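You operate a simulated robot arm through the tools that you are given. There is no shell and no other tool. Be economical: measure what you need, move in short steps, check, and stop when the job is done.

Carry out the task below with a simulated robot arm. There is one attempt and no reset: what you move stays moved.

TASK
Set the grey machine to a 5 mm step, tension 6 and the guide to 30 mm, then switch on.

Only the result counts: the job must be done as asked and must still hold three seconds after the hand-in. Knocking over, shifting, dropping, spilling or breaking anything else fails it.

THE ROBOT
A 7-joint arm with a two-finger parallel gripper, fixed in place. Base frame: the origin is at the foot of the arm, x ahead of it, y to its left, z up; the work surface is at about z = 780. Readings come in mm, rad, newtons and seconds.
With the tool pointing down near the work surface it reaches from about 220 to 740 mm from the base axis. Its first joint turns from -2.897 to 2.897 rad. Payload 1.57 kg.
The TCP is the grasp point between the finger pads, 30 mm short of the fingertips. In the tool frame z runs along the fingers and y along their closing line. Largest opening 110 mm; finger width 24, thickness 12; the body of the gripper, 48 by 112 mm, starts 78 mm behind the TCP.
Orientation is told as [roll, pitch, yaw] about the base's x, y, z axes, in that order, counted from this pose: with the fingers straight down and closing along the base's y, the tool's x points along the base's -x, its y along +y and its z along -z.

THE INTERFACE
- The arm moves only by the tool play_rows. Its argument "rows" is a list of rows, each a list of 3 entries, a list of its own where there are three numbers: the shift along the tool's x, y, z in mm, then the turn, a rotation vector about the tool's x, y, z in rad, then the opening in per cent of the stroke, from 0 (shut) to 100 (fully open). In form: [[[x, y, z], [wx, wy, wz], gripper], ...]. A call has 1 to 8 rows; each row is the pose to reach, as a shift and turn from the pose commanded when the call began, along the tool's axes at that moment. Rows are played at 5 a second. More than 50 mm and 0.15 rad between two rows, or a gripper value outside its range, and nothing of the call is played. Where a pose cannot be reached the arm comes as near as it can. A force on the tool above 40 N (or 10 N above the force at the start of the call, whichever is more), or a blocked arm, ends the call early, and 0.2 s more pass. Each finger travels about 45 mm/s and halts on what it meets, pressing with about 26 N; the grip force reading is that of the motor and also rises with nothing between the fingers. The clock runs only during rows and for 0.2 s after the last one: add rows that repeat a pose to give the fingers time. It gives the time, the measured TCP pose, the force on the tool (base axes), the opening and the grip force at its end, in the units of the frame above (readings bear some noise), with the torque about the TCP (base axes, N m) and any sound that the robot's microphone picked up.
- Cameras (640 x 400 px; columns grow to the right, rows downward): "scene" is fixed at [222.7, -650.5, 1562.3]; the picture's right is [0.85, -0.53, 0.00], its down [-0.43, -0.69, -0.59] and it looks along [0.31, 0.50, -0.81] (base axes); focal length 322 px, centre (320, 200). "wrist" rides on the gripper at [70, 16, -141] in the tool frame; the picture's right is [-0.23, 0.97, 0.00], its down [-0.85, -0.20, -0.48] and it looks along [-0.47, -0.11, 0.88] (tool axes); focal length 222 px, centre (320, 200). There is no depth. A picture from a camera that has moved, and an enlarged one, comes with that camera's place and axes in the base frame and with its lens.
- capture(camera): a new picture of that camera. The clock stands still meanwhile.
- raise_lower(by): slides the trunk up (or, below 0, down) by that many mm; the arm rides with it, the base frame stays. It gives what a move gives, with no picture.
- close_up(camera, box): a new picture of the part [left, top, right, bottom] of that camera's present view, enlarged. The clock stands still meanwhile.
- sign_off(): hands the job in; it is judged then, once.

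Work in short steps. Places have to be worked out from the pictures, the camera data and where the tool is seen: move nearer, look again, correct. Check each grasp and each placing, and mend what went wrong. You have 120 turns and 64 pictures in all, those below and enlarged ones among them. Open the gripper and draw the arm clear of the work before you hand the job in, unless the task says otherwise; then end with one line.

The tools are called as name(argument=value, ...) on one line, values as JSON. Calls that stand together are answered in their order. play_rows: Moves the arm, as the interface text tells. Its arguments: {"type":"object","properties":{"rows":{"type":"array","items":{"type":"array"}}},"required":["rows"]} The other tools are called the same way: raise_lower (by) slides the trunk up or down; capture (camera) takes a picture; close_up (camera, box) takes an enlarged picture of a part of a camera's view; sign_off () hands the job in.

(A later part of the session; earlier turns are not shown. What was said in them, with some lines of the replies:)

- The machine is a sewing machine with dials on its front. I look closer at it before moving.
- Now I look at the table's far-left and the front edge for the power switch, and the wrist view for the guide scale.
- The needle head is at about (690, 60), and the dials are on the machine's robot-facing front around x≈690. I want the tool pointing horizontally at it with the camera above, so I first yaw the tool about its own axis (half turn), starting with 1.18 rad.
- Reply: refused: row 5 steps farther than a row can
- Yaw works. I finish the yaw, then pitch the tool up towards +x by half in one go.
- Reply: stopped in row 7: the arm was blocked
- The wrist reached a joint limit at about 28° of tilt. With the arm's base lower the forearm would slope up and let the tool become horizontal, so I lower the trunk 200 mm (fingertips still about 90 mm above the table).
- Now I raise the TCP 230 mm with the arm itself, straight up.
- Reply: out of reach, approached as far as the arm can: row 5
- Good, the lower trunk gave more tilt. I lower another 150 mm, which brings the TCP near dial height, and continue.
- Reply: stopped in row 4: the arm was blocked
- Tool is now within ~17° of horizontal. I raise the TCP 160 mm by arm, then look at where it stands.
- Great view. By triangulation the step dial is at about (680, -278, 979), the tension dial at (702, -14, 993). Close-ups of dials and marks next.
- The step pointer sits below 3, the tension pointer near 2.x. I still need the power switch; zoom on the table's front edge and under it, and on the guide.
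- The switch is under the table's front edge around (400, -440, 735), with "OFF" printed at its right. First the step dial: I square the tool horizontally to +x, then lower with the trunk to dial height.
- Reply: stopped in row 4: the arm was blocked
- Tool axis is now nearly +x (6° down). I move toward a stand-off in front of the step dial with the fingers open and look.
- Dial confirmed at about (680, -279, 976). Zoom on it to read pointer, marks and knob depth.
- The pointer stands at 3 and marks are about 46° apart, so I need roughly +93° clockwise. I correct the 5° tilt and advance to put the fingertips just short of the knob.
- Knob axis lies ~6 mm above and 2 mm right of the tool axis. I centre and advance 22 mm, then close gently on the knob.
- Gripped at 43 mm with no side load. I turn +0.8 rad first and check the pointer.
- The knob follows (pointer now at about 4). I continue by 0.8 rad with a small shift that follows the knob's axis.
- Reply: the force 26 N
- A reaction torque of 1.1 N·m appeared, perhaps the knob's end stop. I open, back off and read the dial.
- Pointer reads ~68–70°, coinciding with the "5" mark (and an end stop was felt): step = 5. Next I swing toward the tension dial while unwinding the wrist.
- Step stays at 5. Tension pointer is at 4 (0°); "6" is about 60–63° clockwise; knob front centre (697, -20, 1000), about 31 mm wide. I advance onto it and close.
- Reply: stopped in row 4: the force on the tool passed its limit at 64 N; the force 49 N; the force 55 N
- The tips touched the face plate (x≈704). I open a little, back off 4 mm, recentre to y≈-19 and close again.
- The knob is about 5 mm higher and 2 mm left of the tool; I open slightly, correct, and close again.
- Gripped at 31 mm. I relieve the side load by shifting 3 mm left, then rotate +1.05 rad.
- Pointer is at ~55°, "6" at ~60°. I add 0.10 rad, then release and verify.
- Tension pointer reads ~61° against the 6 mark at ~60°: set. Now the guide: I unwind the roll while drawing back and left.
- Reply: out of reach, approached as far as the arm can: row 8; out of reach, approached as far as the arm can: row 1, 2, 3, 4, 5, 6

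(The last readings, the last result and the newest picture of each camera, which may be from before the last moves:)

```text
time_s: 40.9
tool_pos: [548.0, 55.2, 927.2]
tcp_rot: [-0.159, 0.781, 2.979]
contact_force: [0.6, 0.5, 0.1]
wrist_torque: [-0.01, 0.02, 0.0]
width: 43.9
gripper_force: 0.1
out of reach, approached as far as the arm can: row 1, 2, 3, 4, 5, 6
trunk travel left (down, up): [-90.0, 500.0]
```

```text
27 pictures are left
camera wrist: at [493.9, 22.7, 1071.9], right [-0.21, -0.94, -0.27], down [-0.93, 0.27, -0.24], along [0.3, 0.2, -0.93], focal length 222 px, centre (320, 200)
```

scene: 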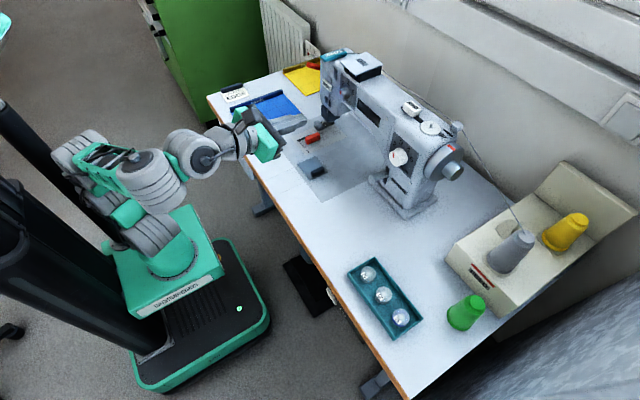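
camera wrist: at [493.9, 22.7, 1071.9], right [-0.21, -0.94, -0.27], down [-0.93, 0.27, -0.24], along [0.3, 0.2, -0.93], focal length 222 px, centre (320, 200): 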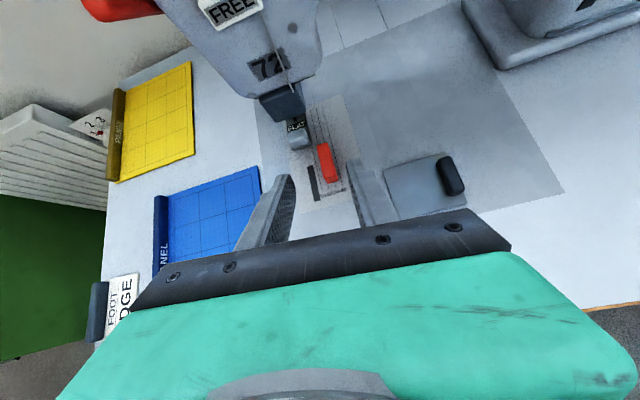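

Good view of the guide; zoom in to read the scale.

close_up(camera="wrist", box=[270, 90, 370, 220])

```text
3.08 times, centred on (320, 155) of wrist
camera zoom: at [493.9, 22.7, 1071.9], right [-0.21, -0.94, -0.27], down [-0.93, 0.27, -0.24], along [0.3, 0.2, -0.93], focal length 684 px, centre (320, 338)
```

zoom: 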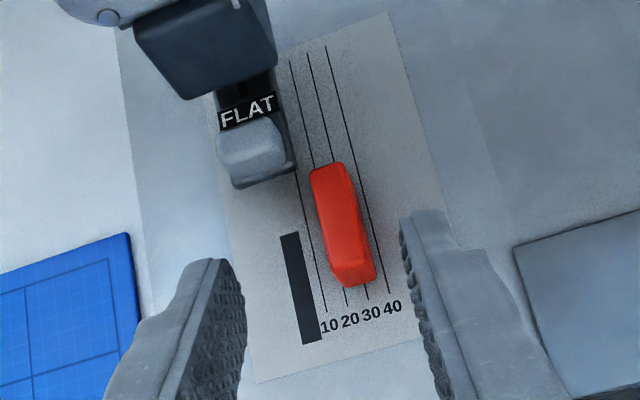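

Lines run along x with spacing 10 mm: 0 at y≈89 (needle line), 30 at y≈59. The red guide spans y≈54.6–69.4, so its needle-side face sits at 20 and must go 10 mm towards -y. I go down to hover above it with the roll levelled.

play_rows(rows=[[[-9.7, 0, 27], [-0.014, 0, -0.039], 38], [[-19.5, 0, 54], [-0.029, 0, -0.077], 38], [[-29.2, 0, 80.7], [-0.043, 0, -0.116], 38], [[-29.2, 0, 80.7], [-0.043, 0, -0.116], 38]])

capture(camera="wrist")

close_up(camera="scene", box=[260, 90, 370, 180])

```text
time_s: 41.9
tool_pos: [582.8, 64.6, 840.8]
tcp_rot: [-0.121, 0.757, 3.049]
contact_force: [0.5, 0.2, -0.2]
wrist_torque: [0.0, 0.0, 0.04]
width: 41.7
gripper_force: 0.0
out of reach, approached as far as the arm can: row 1, 2, 3, 4
trunk travel left (down, up): [-90.0, 500.0]
```

```text
25 pictures are left
camera wrist: at [534.1, 35.8, 990.2], right [-0.17, -0.95, -0.24], down [-0.95, 0.23, -0.23], along [0.27, 0.19, -0.94], focal length 222 px, centre (320, 200)
```

wrist: 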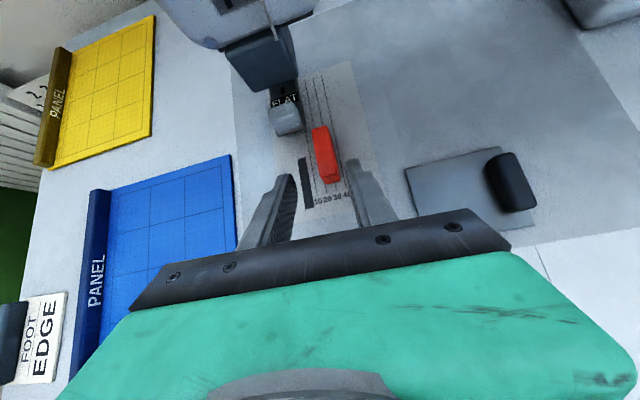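

```text
4.44 times, centred on (315, 135) of scene
camera zoom: at [222.7, -650.5, 1562.3], right [0.85, -0.53, 0.0], down [-0.43, -0.69, -0.59], along [0.31, 0.5, -0.81], focal length 1430 px, centre (342, 489)
```

zoom: 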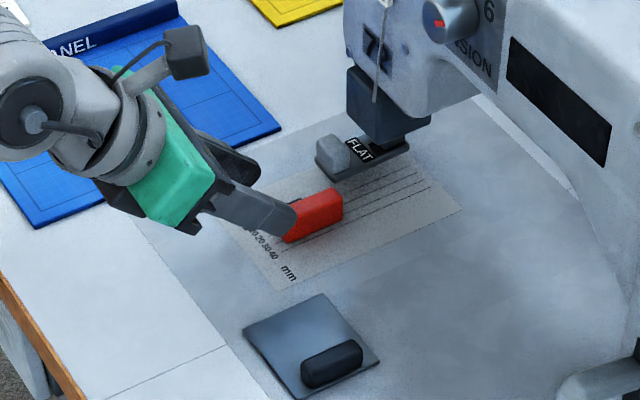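

The wrist is near its roll limit, so I accept ~5° roll. I descend so the open fingers straddle the guide (tips ~12 mm above the table surface).

play_rows(rows=[[[-2, 3, 14], [0.02, 0, 0.09], 36], [[-4.7, 4.7, 24], [0.02, 0, 0.09], 36], [[-4.7, 4.7, 24], [0.02, 0, 0.09], 36]])

capture(camera="wrist")

```text
time_s: 42.7
tool_pos: [595.6, 62.8, 822.8]
tcp_rot: [-0.223, 0.742, 2.926]
contact_force: [-0.4, 0.1, 0.1]
wrist_torque: [0.01, 0.0, -0.05]
width: 39.7
gripper_force: 0.1
trunk travel left (down, up): [-90.0, 500.0]
```

```text
23 pictures are left
camera wrist: at [546.3, 23.8, 967.5], right [-0.22, -0.92, -0.31], down [-0.93, 0.29, -0.2], along [0.28, 0.25, -0.93], focal length 222 px, centre (320, 200)
```

wrist: 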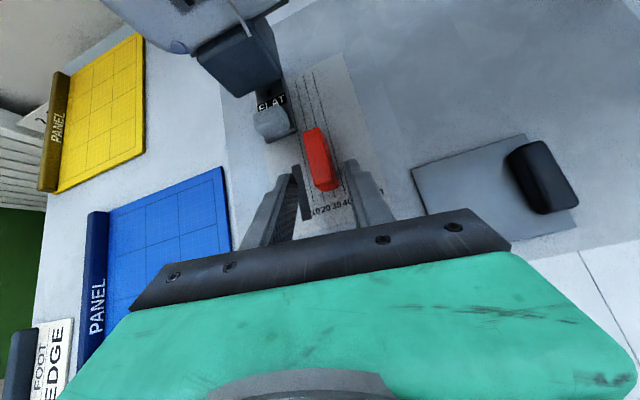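

I shift the last few mm forward/down and 2 mm right, then close on the guide.

play_rows(rows=[[[2.4, 2.3, 9], [0, 0, -0.05], 36], [[2.4, 2.3, 9], [0, 0, -0.05], 36]])

play_rows(rows=[[[0, 0, 0], [0, 0, 0], 25], [[0, 0, 0], [0, 0, 0], 10], [[0, 0, 0], [0, 0, 0], 10], [[0, 0, 0], [0, 0, 0], 10]])

close_up(camera="wrist", box=[260, 80, 400, 230])

```text
time_s: 43.3
tool_pos: [604.8, 60.3, 817.1]
tcp_rot: [-0.178, 0.752, 2.996]
contact_force: [-0.3, 0.4, 0.3]
wrist_torque: [0.0, -0.02, 0.0]
width: 39.7
gripper_force: 0.0
trunk travel left (down, up): [-90.0, 500.0]
```

```text
time_s: 44.3
tool_pos: [603.0, 59.9, 816.5]
tcp_rot: [-0.178, 0.752, 2.996]
contact_force: [-0.3, -1.3, -0.3]
wrist_torque: [-0.67, -0.04, 0.49]
width: 18.9
gripper_force: 32.8
trunk travel left (down, up): [-90.0, 500.0]
```

```text
2.67 times, centred on (330, 155) of wrist
camera zoom: at [554.9, 25.1, 963.4], right [-0.19, -0.94, -0.28], down [-0.94, 0.25, -0.22], along [0.27, 0.22, -0.94], focal length 592 px, centre (293, 320)
```

zoom: 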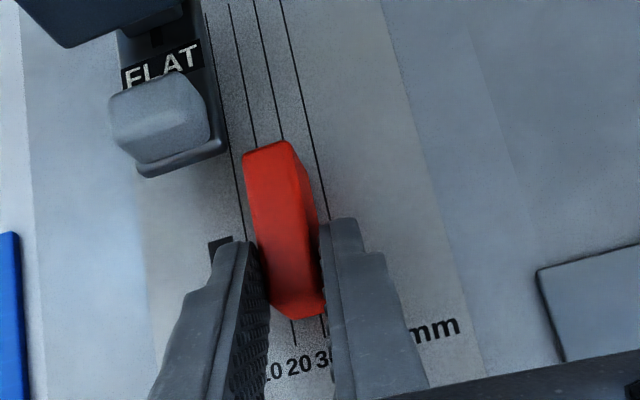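

Guide held. I slide it 10 mm towards -y in small steps.

play_rows(rows=[[[0.3, 2.5, -0.2], [0, 0, 0], 10], [[0.5, 5, -0.4], [0, 0, 0], 10], [[0.8, 7.5, -0.6], [0, 0, 0], 10], [[1.06, 9.9, -0.8], [0, 0, 0], 10], [[1.06, 9.9, -0.8], [0, 0, 0], 10]])

close_up(camera="wrist", box=[260, 80, 400, 230])

```text
time_s: 45.5
tool_pos: [604.5, 49.0, 816.2]
tcp_rot: [-0.177, 0.754, 2.992]
contact_force: [0.4, 0.0, 0.4]
wrist_torque: [-0.66, -0.06, 0.55]
width: 18.7
gripper_force: 32.4
trunk travel left (down, up): [-90.0, 500.0]
```

```text
2.67 times, centred on (330, 155) of wrist
camera zoom: at [554.8, 14.8, 963.4], right [-0.19, -0.94, -0.28], down [-0.94, 0.25, -0.22], along [0.27, 0.22, -0.94], focal length 592 px, centre (293, 320)
```

zoom: 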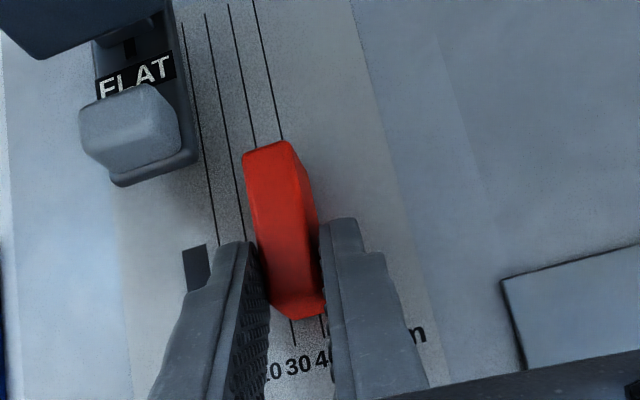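

It moved exactly one line. I release, lift away, and check the face against the 30 line.

play_rows(rows=[[[0, 0, 0], [0, 0, 0], 25], [[0, 0, 0], [0, 0, 0], 36], [[0, 0, 0], [0, 0, 0], 36], [[0, 0, -40], [0, 0, 0], 36], [[0, 0, -80], [0, 0, 0], 36], [[0, 0, -110], [0, 0, 0], 36]])

close_up(camera="wrist", box=[270, 90, 370, 190])

```text
time_s: 46.9
tool_pos: [528.8, 41.7, 895.3]
tcp_rot: [-0.177, 0.753, 2.994]
contact_force: [0.3, -0.3, -0.7]
wrist_torque: [-0.01, 0.04, -0.01]
width: 39.9
gripper_force: 0.1
trunk travel left (down, up): [-90.0, 500.0]
```

```text
4.00 times, centred on (320, 140) of wrist
camera zoom: at [479.6, 7.2, 1041.8], right [-0.19, -0.94, -0.28], down [-0.94, 0.25, -0.21], along [0.27, 0.23, -0.94], focal length 888 px, centre (320, 440)
```

zoom: 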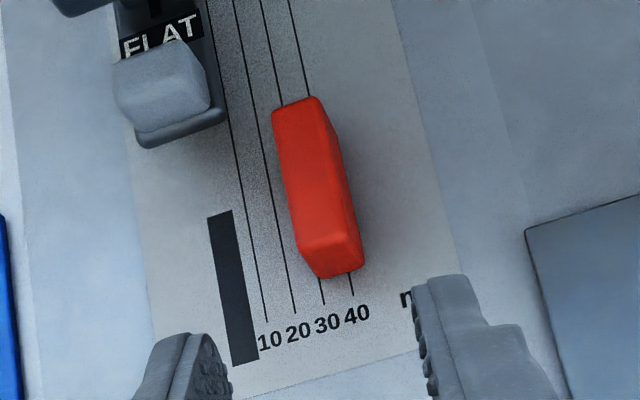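

The needle-side face sits on the 30 line. Now the switch: I zoom in on it from the scene camera first.

close_up(camera="scene", box=[315, 280, 375, 330])

```text
8.00 times, centred on (345, 305) of scene
camera zoom: at [222.7, -650.5, 1562.3], right [0.85, -0.53, 0.0], down [-0.43, -0.69, -0.59], along [0.31, 0.5, -0.81], focal length 2573 px, centre (120, -640)
```

zoom: 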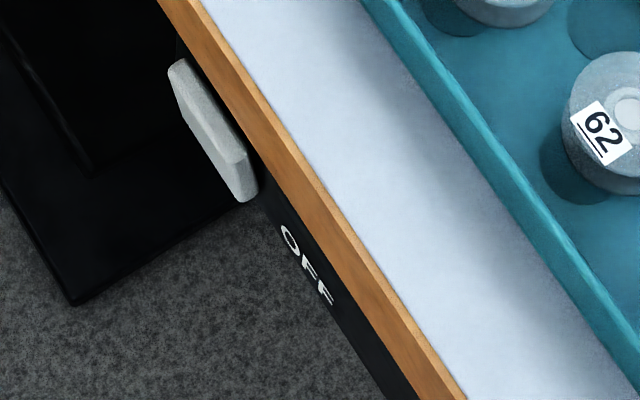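

A pale rocker/slider on a black strip with "OFF" to its right. I swing the arm round to in front of the table there, turning the tool heading with it.

play_rows(rows=[[[-17.2, 43.6, -16.5], [-0.064, 0.012, 0.067], 0], [[-34.5, 87.3, -33], [-0.128, 0.024, 0.135], 0], [[-51.8, 131, -49.5], [-0.192, 0.036, 0.202], 0], [[-69, 174.6, -66], [-0.256, 0.048, 0.27], 0], [[-86.2, 218.2, -82.4], [-0.32, 0.06, 0.337], 0], [[-103.5, 262, -98.9], [-0.384, 0.072, 0.404], 0], [[-120.8, 305.6, -115.4], [-0.448, 0.085, 0.472], 0], [[-138, 349, -131.8], [-0.512, 0.097, 0.539], 0]])

raise_lower(by=-90)

capture(camera="wrist")

```text
time_s: 48.3
tool_pos: [438.3, -113.8, 830.6]
tcp_rot: [-0.187, 0.674, 2.715]
contact_force: [-1.0, 0.4, -0.2]
wrist_torque: [0.03, -0.03, 0.0]
width: 0.0
gripper_force: 21.4
trunk travel left (down, up): [-90.0, 500.0]
stopped in row 6: the arm was blocked; the commanded pose is now the measured one
```

```text
time_s: 48.9
tool_pos: [438.0, -112.7, 810.2]
tcp_rot: [-0.184, 0.677, 2.719]
contact_force: [-11.1, 4.2, 19.8]
wrist_torque: [-0.08, 0.17, -0.07]
width: 0.0
gripper_force: 21.6
trunk travel left (down, up): [-67.0, 523.0]
stopped: the force on the tool passed its limit at 92 N (the readings are from after the stop); the commanded pose is now the measured one
```

```text
18 pictures are left
camera wrist: at [390.6, -138.1, 960.7], right [-0.45, -0.85, -0.28], down [-0.85, 0.5, -0.14], along [0.26, 0.18, -0.95], focal length 222 px, centre (320, 200)
```

wrist: 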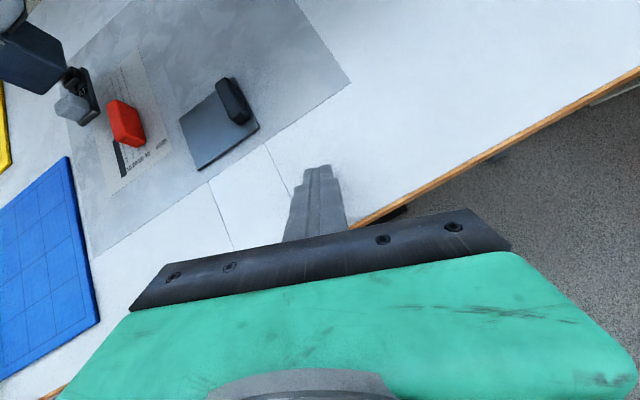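

The fingertips touched the bare table top; I raise the trunk straight away and look at the arm's overall posture.

raise_lower(by=200)

capture(camera="scene")

```text
time_s: 51.0
tool_pos: [433.8, -111.3, 1013.8]
tcp_rot: [-0.189, 0.682, 2.716]
contact_force: [0.5, 0.1, -0.5]
wrist_torque: [-0.01, 0.0, 0.01]
width: 0.0
gripper_force: 20.7
trunk travel left (down, up): [-267.0, 323.0]
```

```text
17 pictures are left
```

scene: 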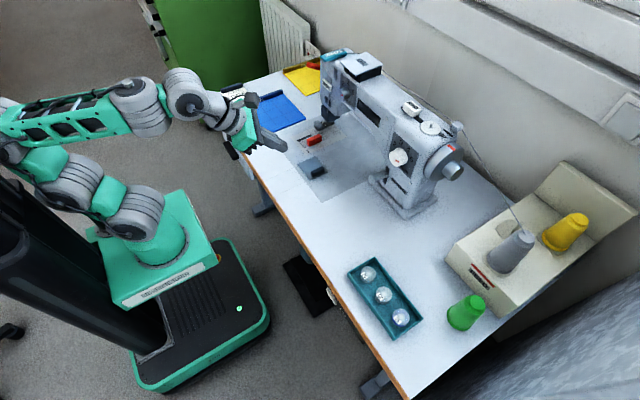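

Nothing is disturbed. With the trunk higher, I sweep the arm round to the right again, in the manner of a first-joint turn.

play_rows(rows=[[[-1, 43.1, -6], [-0.053, 0.012, 0.064], 0], [[-2, 86.2, -12], [-0.105, 0.024, 0.127], 0], [[-3, 129.3, -18], [-0.158, 0.037, 0.19], 0], [[-4, 172.4, -24], [-0.21, 0.049, 0.254], 0], [[-5, 215.5, -30], [-0.263, 0.061, 0.318], 0], [[-5.8, 258.6, -36], [-0.315, 0.073, 0.381], 0]])

```text
time_s: 51.6
tool_pos: [437.5, -87.4, 1012.9]
tcp_rot: [-0.187, 0.686, 2.821]
contact_force: [0.0, -0.1, 0.1]
wrist_torque: [-0.02, 0.01, -0.02]
width: 0.1
gripper_force: 21.3
trunk travel left (down, up): [-267.0, 323.0]
stopped in row 2: the arm was blocked; the commanded pose is now the measured one
```

It is likely the elbow folding limit with a tilted tool. I bring the tool vertical again first (as in the starting posture).

play_rows(rows=[[[0, 0, 0], [0.03, -0.135, 0], 0], [[0, 0, 0], [0.06, -0.27, 0], 0], [[0, 0, 0], [0.09, -0.405, 0], 0], [[0, 0, 0], [0.12, -0.54, 0], 0], [[0, 0, 0], [0.15, -0.67, 0], 0]])

```text
time_s: 52.8
tool_pos: [432.5, -88.3, 981.6]
tcp_rot: [-0.253, 0.161, 2.946]
contact_force: [0.2, -1.0, -0.9]
wrist_torque: [-0.02, -0.02, -0.03]
width: 0.0
gripper_force: 21.1
out of reach, approached as far as the arm can: row 4, 5
trunk travel left (down, up): [-267.0, 323.0]
```

Now I unwind the wrist towards the starting yaw to leave its limit.

play_rows(rows=[[[0, 0, 0], [0, 0, 0.145], 0], [[0, 0, 0], [0, 0, 0.29], 0], [[0, 0, 0], [0, 0, 0.435], 0], [[0, 0, 0], [0, 0, 0.58], 0], [[0, 0, 0], [0, 0, 0.725], 0], [[0, 0, 0], [0, 0, 0.87], 0], [[0, 0, 0], [0, 0, 1.015], 0], [[0, 0, 0], [0, 0, 1.16], 0]])

play_rows(rows=[[[0, 0, 0], [0, 0, 0.145], 0], [[0, 0, 0], [0, 0, 0.29], 0], [[0, 0, 0], [0, 0, 0.435], 0], [[0, 0, 0], [0, 0, 0.58], 0], [[0, 0, 0], [0, 0, 0.725], 0], [[0, 0, 0], [0, 0, 0.87], 0], [[0, 0, 0], [0, 0, 1.015], 0], [[0, 0, 0], [0, 0, 1.16], 0]])

```text
time_s: 54.6
tool_pos: [433.2, -88.8, 980.6]
tcp_rot: [-0.252, -0.165, 1.826]
contact_force: [0.2, 0.7, -0.5]
wrist_torque: [-0.02, 0.02, 0.02]
width: 0.2
gripper_force: 21.2
trunk travel left (down, up): [-267.0, 323.0]
```

```text
time_s: 56.4
tool_pos: [433.2, -87.0, 979.1]
tcp_rot: [0.055, -0.298, 0.637]
contact_force: [-0.8, 0.8, -0.6]
wrist_torque: [0.0, -0.05, 0.02]
width: 0.1
gripper_force: 21.6
trunk travel left (down, up): [-267.0, 323.0]
```

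Now I move with the tool tilted ~23° forward and camera on the robot's side towards a spot in front of the switch, staying high.

play_rows(rows=[[[31.3, -30.9, -11.3], [0.039, -0.017, 0.085], 0], [[62.5, -61.7, -22.6], [0.078, -0.033, 0.171], 0], [[93.8, -92.6, -33.9], [0.117, -0.05, 0.256], 0], [[125.1, -123.4, -45.1], [0.155, -0.066, 0.341], 0], [[156.4, -154.3, -56.4], [0.194, -0.083, 0.426], 0], [[187.6, -185.1, -67.7], [0.233, -0.099, 0.512], 0], [[218.9, -216, -79], [0.272, -0.116, 0.597], 0]])

```text
time_s: 58.0
tool_pos: [379.6, -399.4, 982.8]
tcp_rot: [-0.006, -0.403, 0.0]
contact_force: [-1.0, 0.4, 0.0]
wrist_torque: [-0.06, 0.05, -0.02]
width: 0.0
gripper_force: 21.9
trunk travel left (down, up): [-267.0, 323.0]
```

Exactly as planned. I lower by trunk 150 mm (tips to ~z 805, in front of the table edge) and look.

raise_lower(by=-150)

capture(camera="wrist")

```text
time_s: 59.8
tool_pos: [378.1, -397.7, 831.1]
tcp_rot: [-0.003, -0.401, 0.002]
contact_force: [-0.5, -0.1, 0.1]
wrist_torque: [0.0, -0.03, -0.02]
width: 0.0
gripper_force: 21.5
trunk travel left (down, up): [-117.0, 473.0]
```

```text
16 pictures are left
camera wrist: at [257.9, -382.2, 934.4], right [0.21, 0.97, 0.09], down [0.6, -0.2, 0.78], along [0.77, -0.11, -0.63], focal length 222 px, centre (320, 200)
```

wrist: 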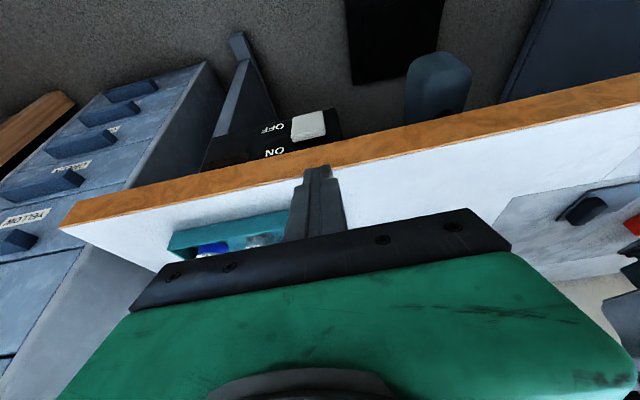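

close_up(camera="wrist", box=[200, 90, 380, 190])

```text
3.56 times, centred on (290, 140) of wrist
camera zoom: at [257.9, -382.2, 934.4], right [0.21, 0.97, 0.09], down [0.6, -0.2, 0.78], along [0.77, -0.11, -0.63], focal length 790 px, centre (427, 413)
```

zoom: 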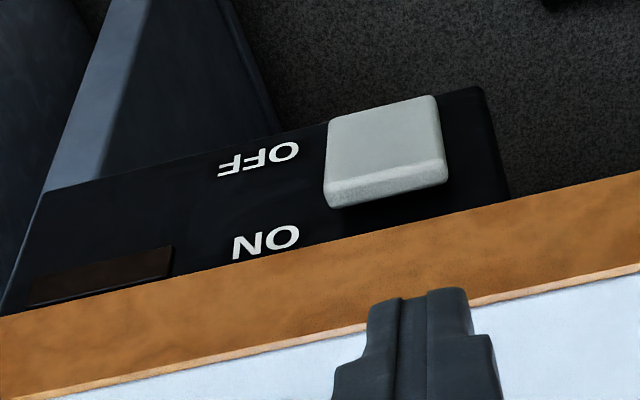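

It is a rocker: ON above, OFF below, lamp dark; paddle about y -424…-390, z 680…715, front x≈400. I back off slightly, then lower so the fingertip faces its upper (ON) half.

play_rows(rows=[[[25.8, -12, -10.9], [0, 0, 0], 0], [[25.8, -12, -10.9], [0, 0, 0], 0]])

raise_lower(by=-97)

capture(camera="wrist")

close_up(camera="scene", box=[290, 260, 370, 330])

```text
time_s: 60.4
tool_pos: [349.1, -408.7, 826.0]
tcp_rot: [-0.003, -0.401, 0.003]
contact_force: [-0.1, 1.0, 0.7]
wrist_torque: [-0.01, -0.01, -0.03]
width: 0.0
gripper_force: 21.7
out of reach, approached as far as the arm can: row 1, 2
trunk travel left (down, up): [-117.0, 473.0]
```

```text
time_s: 61.7
tool_pos: [348.0, -408.0, 728.2]
tcp_rot: [-0.003, -0.401, 0.001]
contact_force: [0.5, -0.3, -0.5]
wrist_torque: [0.0, 0.0, 0.04]
width: 0.0
gripper_force: 21.7
trunk travel left (down, up): [-20.0, 570.0]
```

```text
14 pictures are left
camera wrist: at [228.4, -391.6, 831.3], right [0.21, 0.97, 0.09], down [0.6, -0.2, 0.78], along [0.77, -0.11, -0.63], focal length 222 px, centre (320, 200)
```

wrist: 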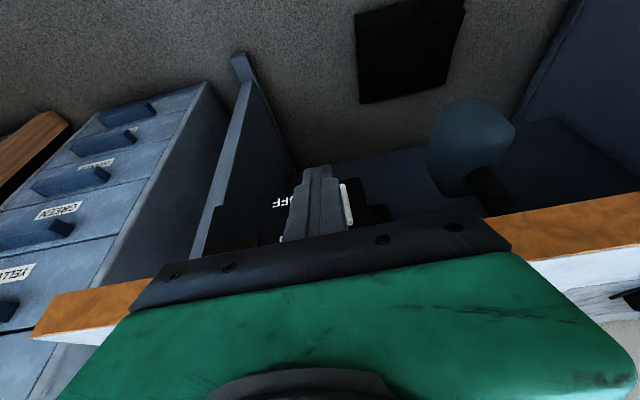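

```text
5.71 times, centred on (330, 295) of scene
camera zoom: at [222.7, -650.5, 1562.3], right [0.85, -0.53, 0.0], down [-0.43, -0.69, -0.59], along [0.31, 0.5, -0.81], focal length 1838 px, centre (263, -343)
```

zoom: 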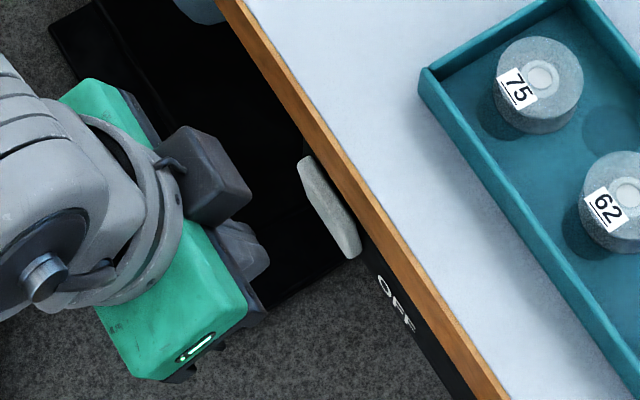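

The fingertip is laterally aligned (paddle centre y≈-407); its contact corner is at z≈705, so I go up 8 mm and forward 20 mm first and read back.

play_rows(rows=[[[-3.1, 0, -7.4], [0, 0, 0], 0], [[-21.5, 0, 0.4], [0, 0, 0], 0], [[-21.5, 0, 0.4], [0, 0, 0], 0]])

```text
time_s: 62.5
tool_pos: [368.2, -404.7, 731.0]
tcp_rot: [-0.006, -0.402, 0.002]
contact_force: [-0.9, -0.2, 0.3]
wrist_torque: [-0.02, -0.01, 0.0]
width: 0.1
gripper_force: 21.5
out of reach, approached as far as the arm can: row 1, 2, 3
trunk travel left (down, up): [-20.0, 570.0]
```

I fine-tune +5 mm with the trunk, then push forward in small steps.

raise_lower(by=5)

play_rows(rows=[[[-4.6, 0, 2], [0, 0, 0], 0], [[-9.2, 0, 3.9], [0, 0, 0], 0], [[-12, 0, 5.1], [0, 0, 0], 0], [[-14.7, 0, 6.3], [0, 0, 0], 0], [[-17.5, 0, 7.4], [0, 0, 0], 0], [[-20.2, 0, 8.6], [0, 0, 0], 0]])

```text
time_s: 63.0
tool_pos: [367.7, -406.1, 736.5]
tcp_rot: [-0.006, -0.402, 0.001]
contact_force: [-0.1, -0.2, 0.2]
wrist_torque: [0.01, -0.02, -0.01]
width: 0.0
gripper_force: 21.3
trunk travel left (down, up): [-25.0, 565.0]
```

```text
time_s: 64.4
tool_pos: [383.3, -405.4, 735.3]
tcp_rot: [-0.01, -0.392, 0.005]
contact_force: [-27.0, 3.0, 6.1]
wrist_torque: [-0.32, 0.45, 0.1]
width: 0.3
gripper_force: 21.0
trunk travel left (down, up): [-25.0, 565.0]
stopped in row 6: the force on the tool passed its limit at 46 N (the readings are from after the stop); the commanded pose is now the measured one
```

Pressed with 46 N. I withdraw and raise to look at the rocker and lamp.

play_rows(rows=[[[18.4, 0, -7.8], [0, 0, 0], 0], [[36.8, 0, -15.6], [0, 0, 0], 0]])

raise_lower(by=97)

close_up(camera="wrist", box=[200, 90, 400, 240])

```text
time_s: 65.0
tool_pos: [344.9, -406.3, 734.9]
tcp_rot: [-0.006, -0.394, 0.003]
contact_force: [-0.5, 0.1, -0.1]
wrist_torque: [0.0, 0.0, 0.01]
width: 0.1
gripper_force: 21.7
trunk travel left (down, up): [-25.0, 565.0]
```

```text
time_s: 66.3
tool_pos: [345.9, -405.3, 832.2]
tcp_rot: [-0.007, -0.395, 0.005]
contact_force: [0.7, -0.4, 0.2]
wrist_torque: [-0.01, 0.0, -0.01]
width: 0.1
gripper_force: 21.1
trunk travel left (down, up): [-122.0, 468.0]
```

```text
2.67 times, centred on (300, 165) of wrist
camera zoom: at [226.3, -388.6, 935.6], right [0.21, 0.97, 0.08], down [0.61, -0.19, 0.77], along [0.77, -0.11, -0.63], focal length 592 px, centre (373, 293)
```

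zoom: 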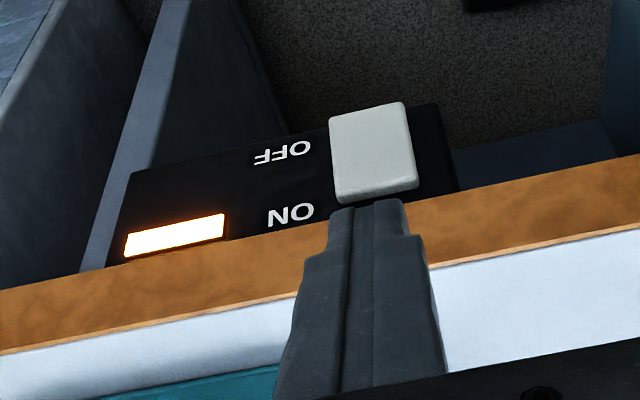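

The lamp is lit: machine on. I raise clear, open the gripper, and do a last check of all settings.

raise_lower(by=150)

play_rows(rows=[[[0, 0, 0], [0, 0, 0], 50], [[0, 0, 0], [0, 0, 0], 100], [[0, 0, 0], [0, 0, 0], 100], [[0, 0, 0], [0, 0, 0], 100], [[0, 0, 0], [0, 0, 0], 100], [[0, 0, 0], [0, 0, 0], 100]])

close_up(camera="scene", box=[290, 40, 470, 200])

capture(camera="scene")

```text
time_s: 68.0
tool_pos: [345.6, -405.3, 982.7]
tcp_rot: [-0.007, -0.393, 0.007]
contact_force: [0.8, 0.1, -0.1]
wrist_torque: [-0.03, 0.03, -0.01]
width: 0.1
gripper_force: 21.1
trunk travel left (down, up): [-272.0, 318.0]
```

```text
time_s: 69.4
tool_pos: [346.9, -405.8, 983.3]
tcp_rot: [-0.006, -0.395, 0.006]
contact_force: [0.2, 0.3, -0.1]
wrist_torque: [0.01, -0.02, 0.0]
width: 109.9
gripper_force: 0.1
trunk travel left (down, up): [-272.0, 318.0]
```

```text
2.50 times, centred on (380, 120) of scene
camera zoom: at [222.7, -650.5, 1562.3], right [0.85, -0.53, 0.0], down [-0.43, -0.69, -0.59], along [0.31, 0.5, -0.81], focal length 804 px, centre (170, 400)
```

zoom: 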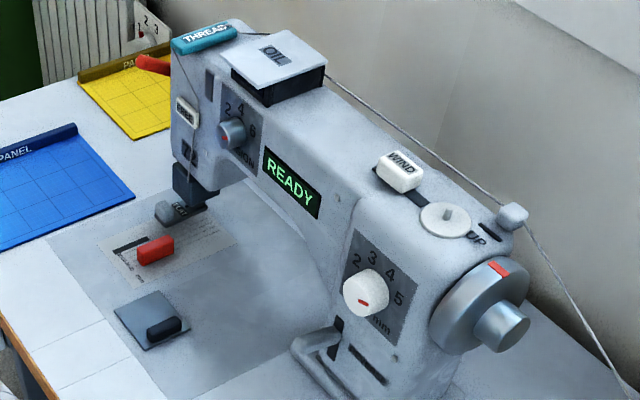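

```text
10 pictures are left
```

scene: 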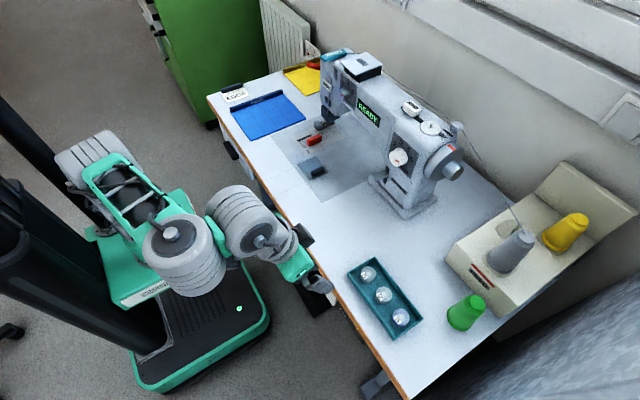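

The display says READY. One closer look at the tension knob to be sure it is unchanged.

close_up(camera="scene", box=[325, 70, 385, 125])

```text
7.27 times, centred on (355, 98) of scene
camera zoom: at [222.7, -650.5, 1562.3], right [0.85, -0.53, 0.0], down [-0.43, -0.69, -0.59], along [0.31, 0.5, -0.81], focal length 2339 px, centre (66, 946)
```

zoom: 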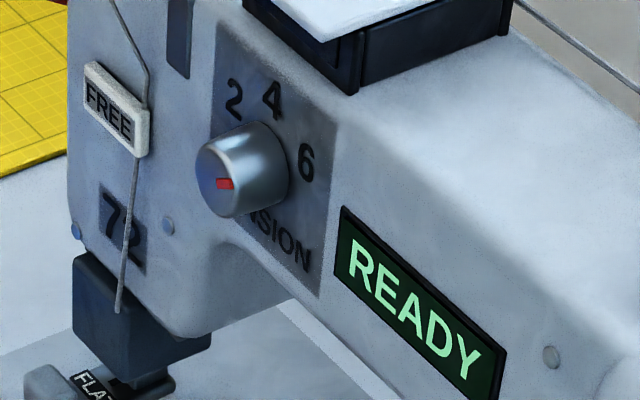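

All settings hold, the machine shows READY, and the arm is clear with the gripper open. I hand in.

sign_off()

```text
The job is handed in.
```

The grey machine is set to a 5 mm step, tension 6 and the guide at 30 mm. It is switched on: the switch lamp is lit and its display reads READY.
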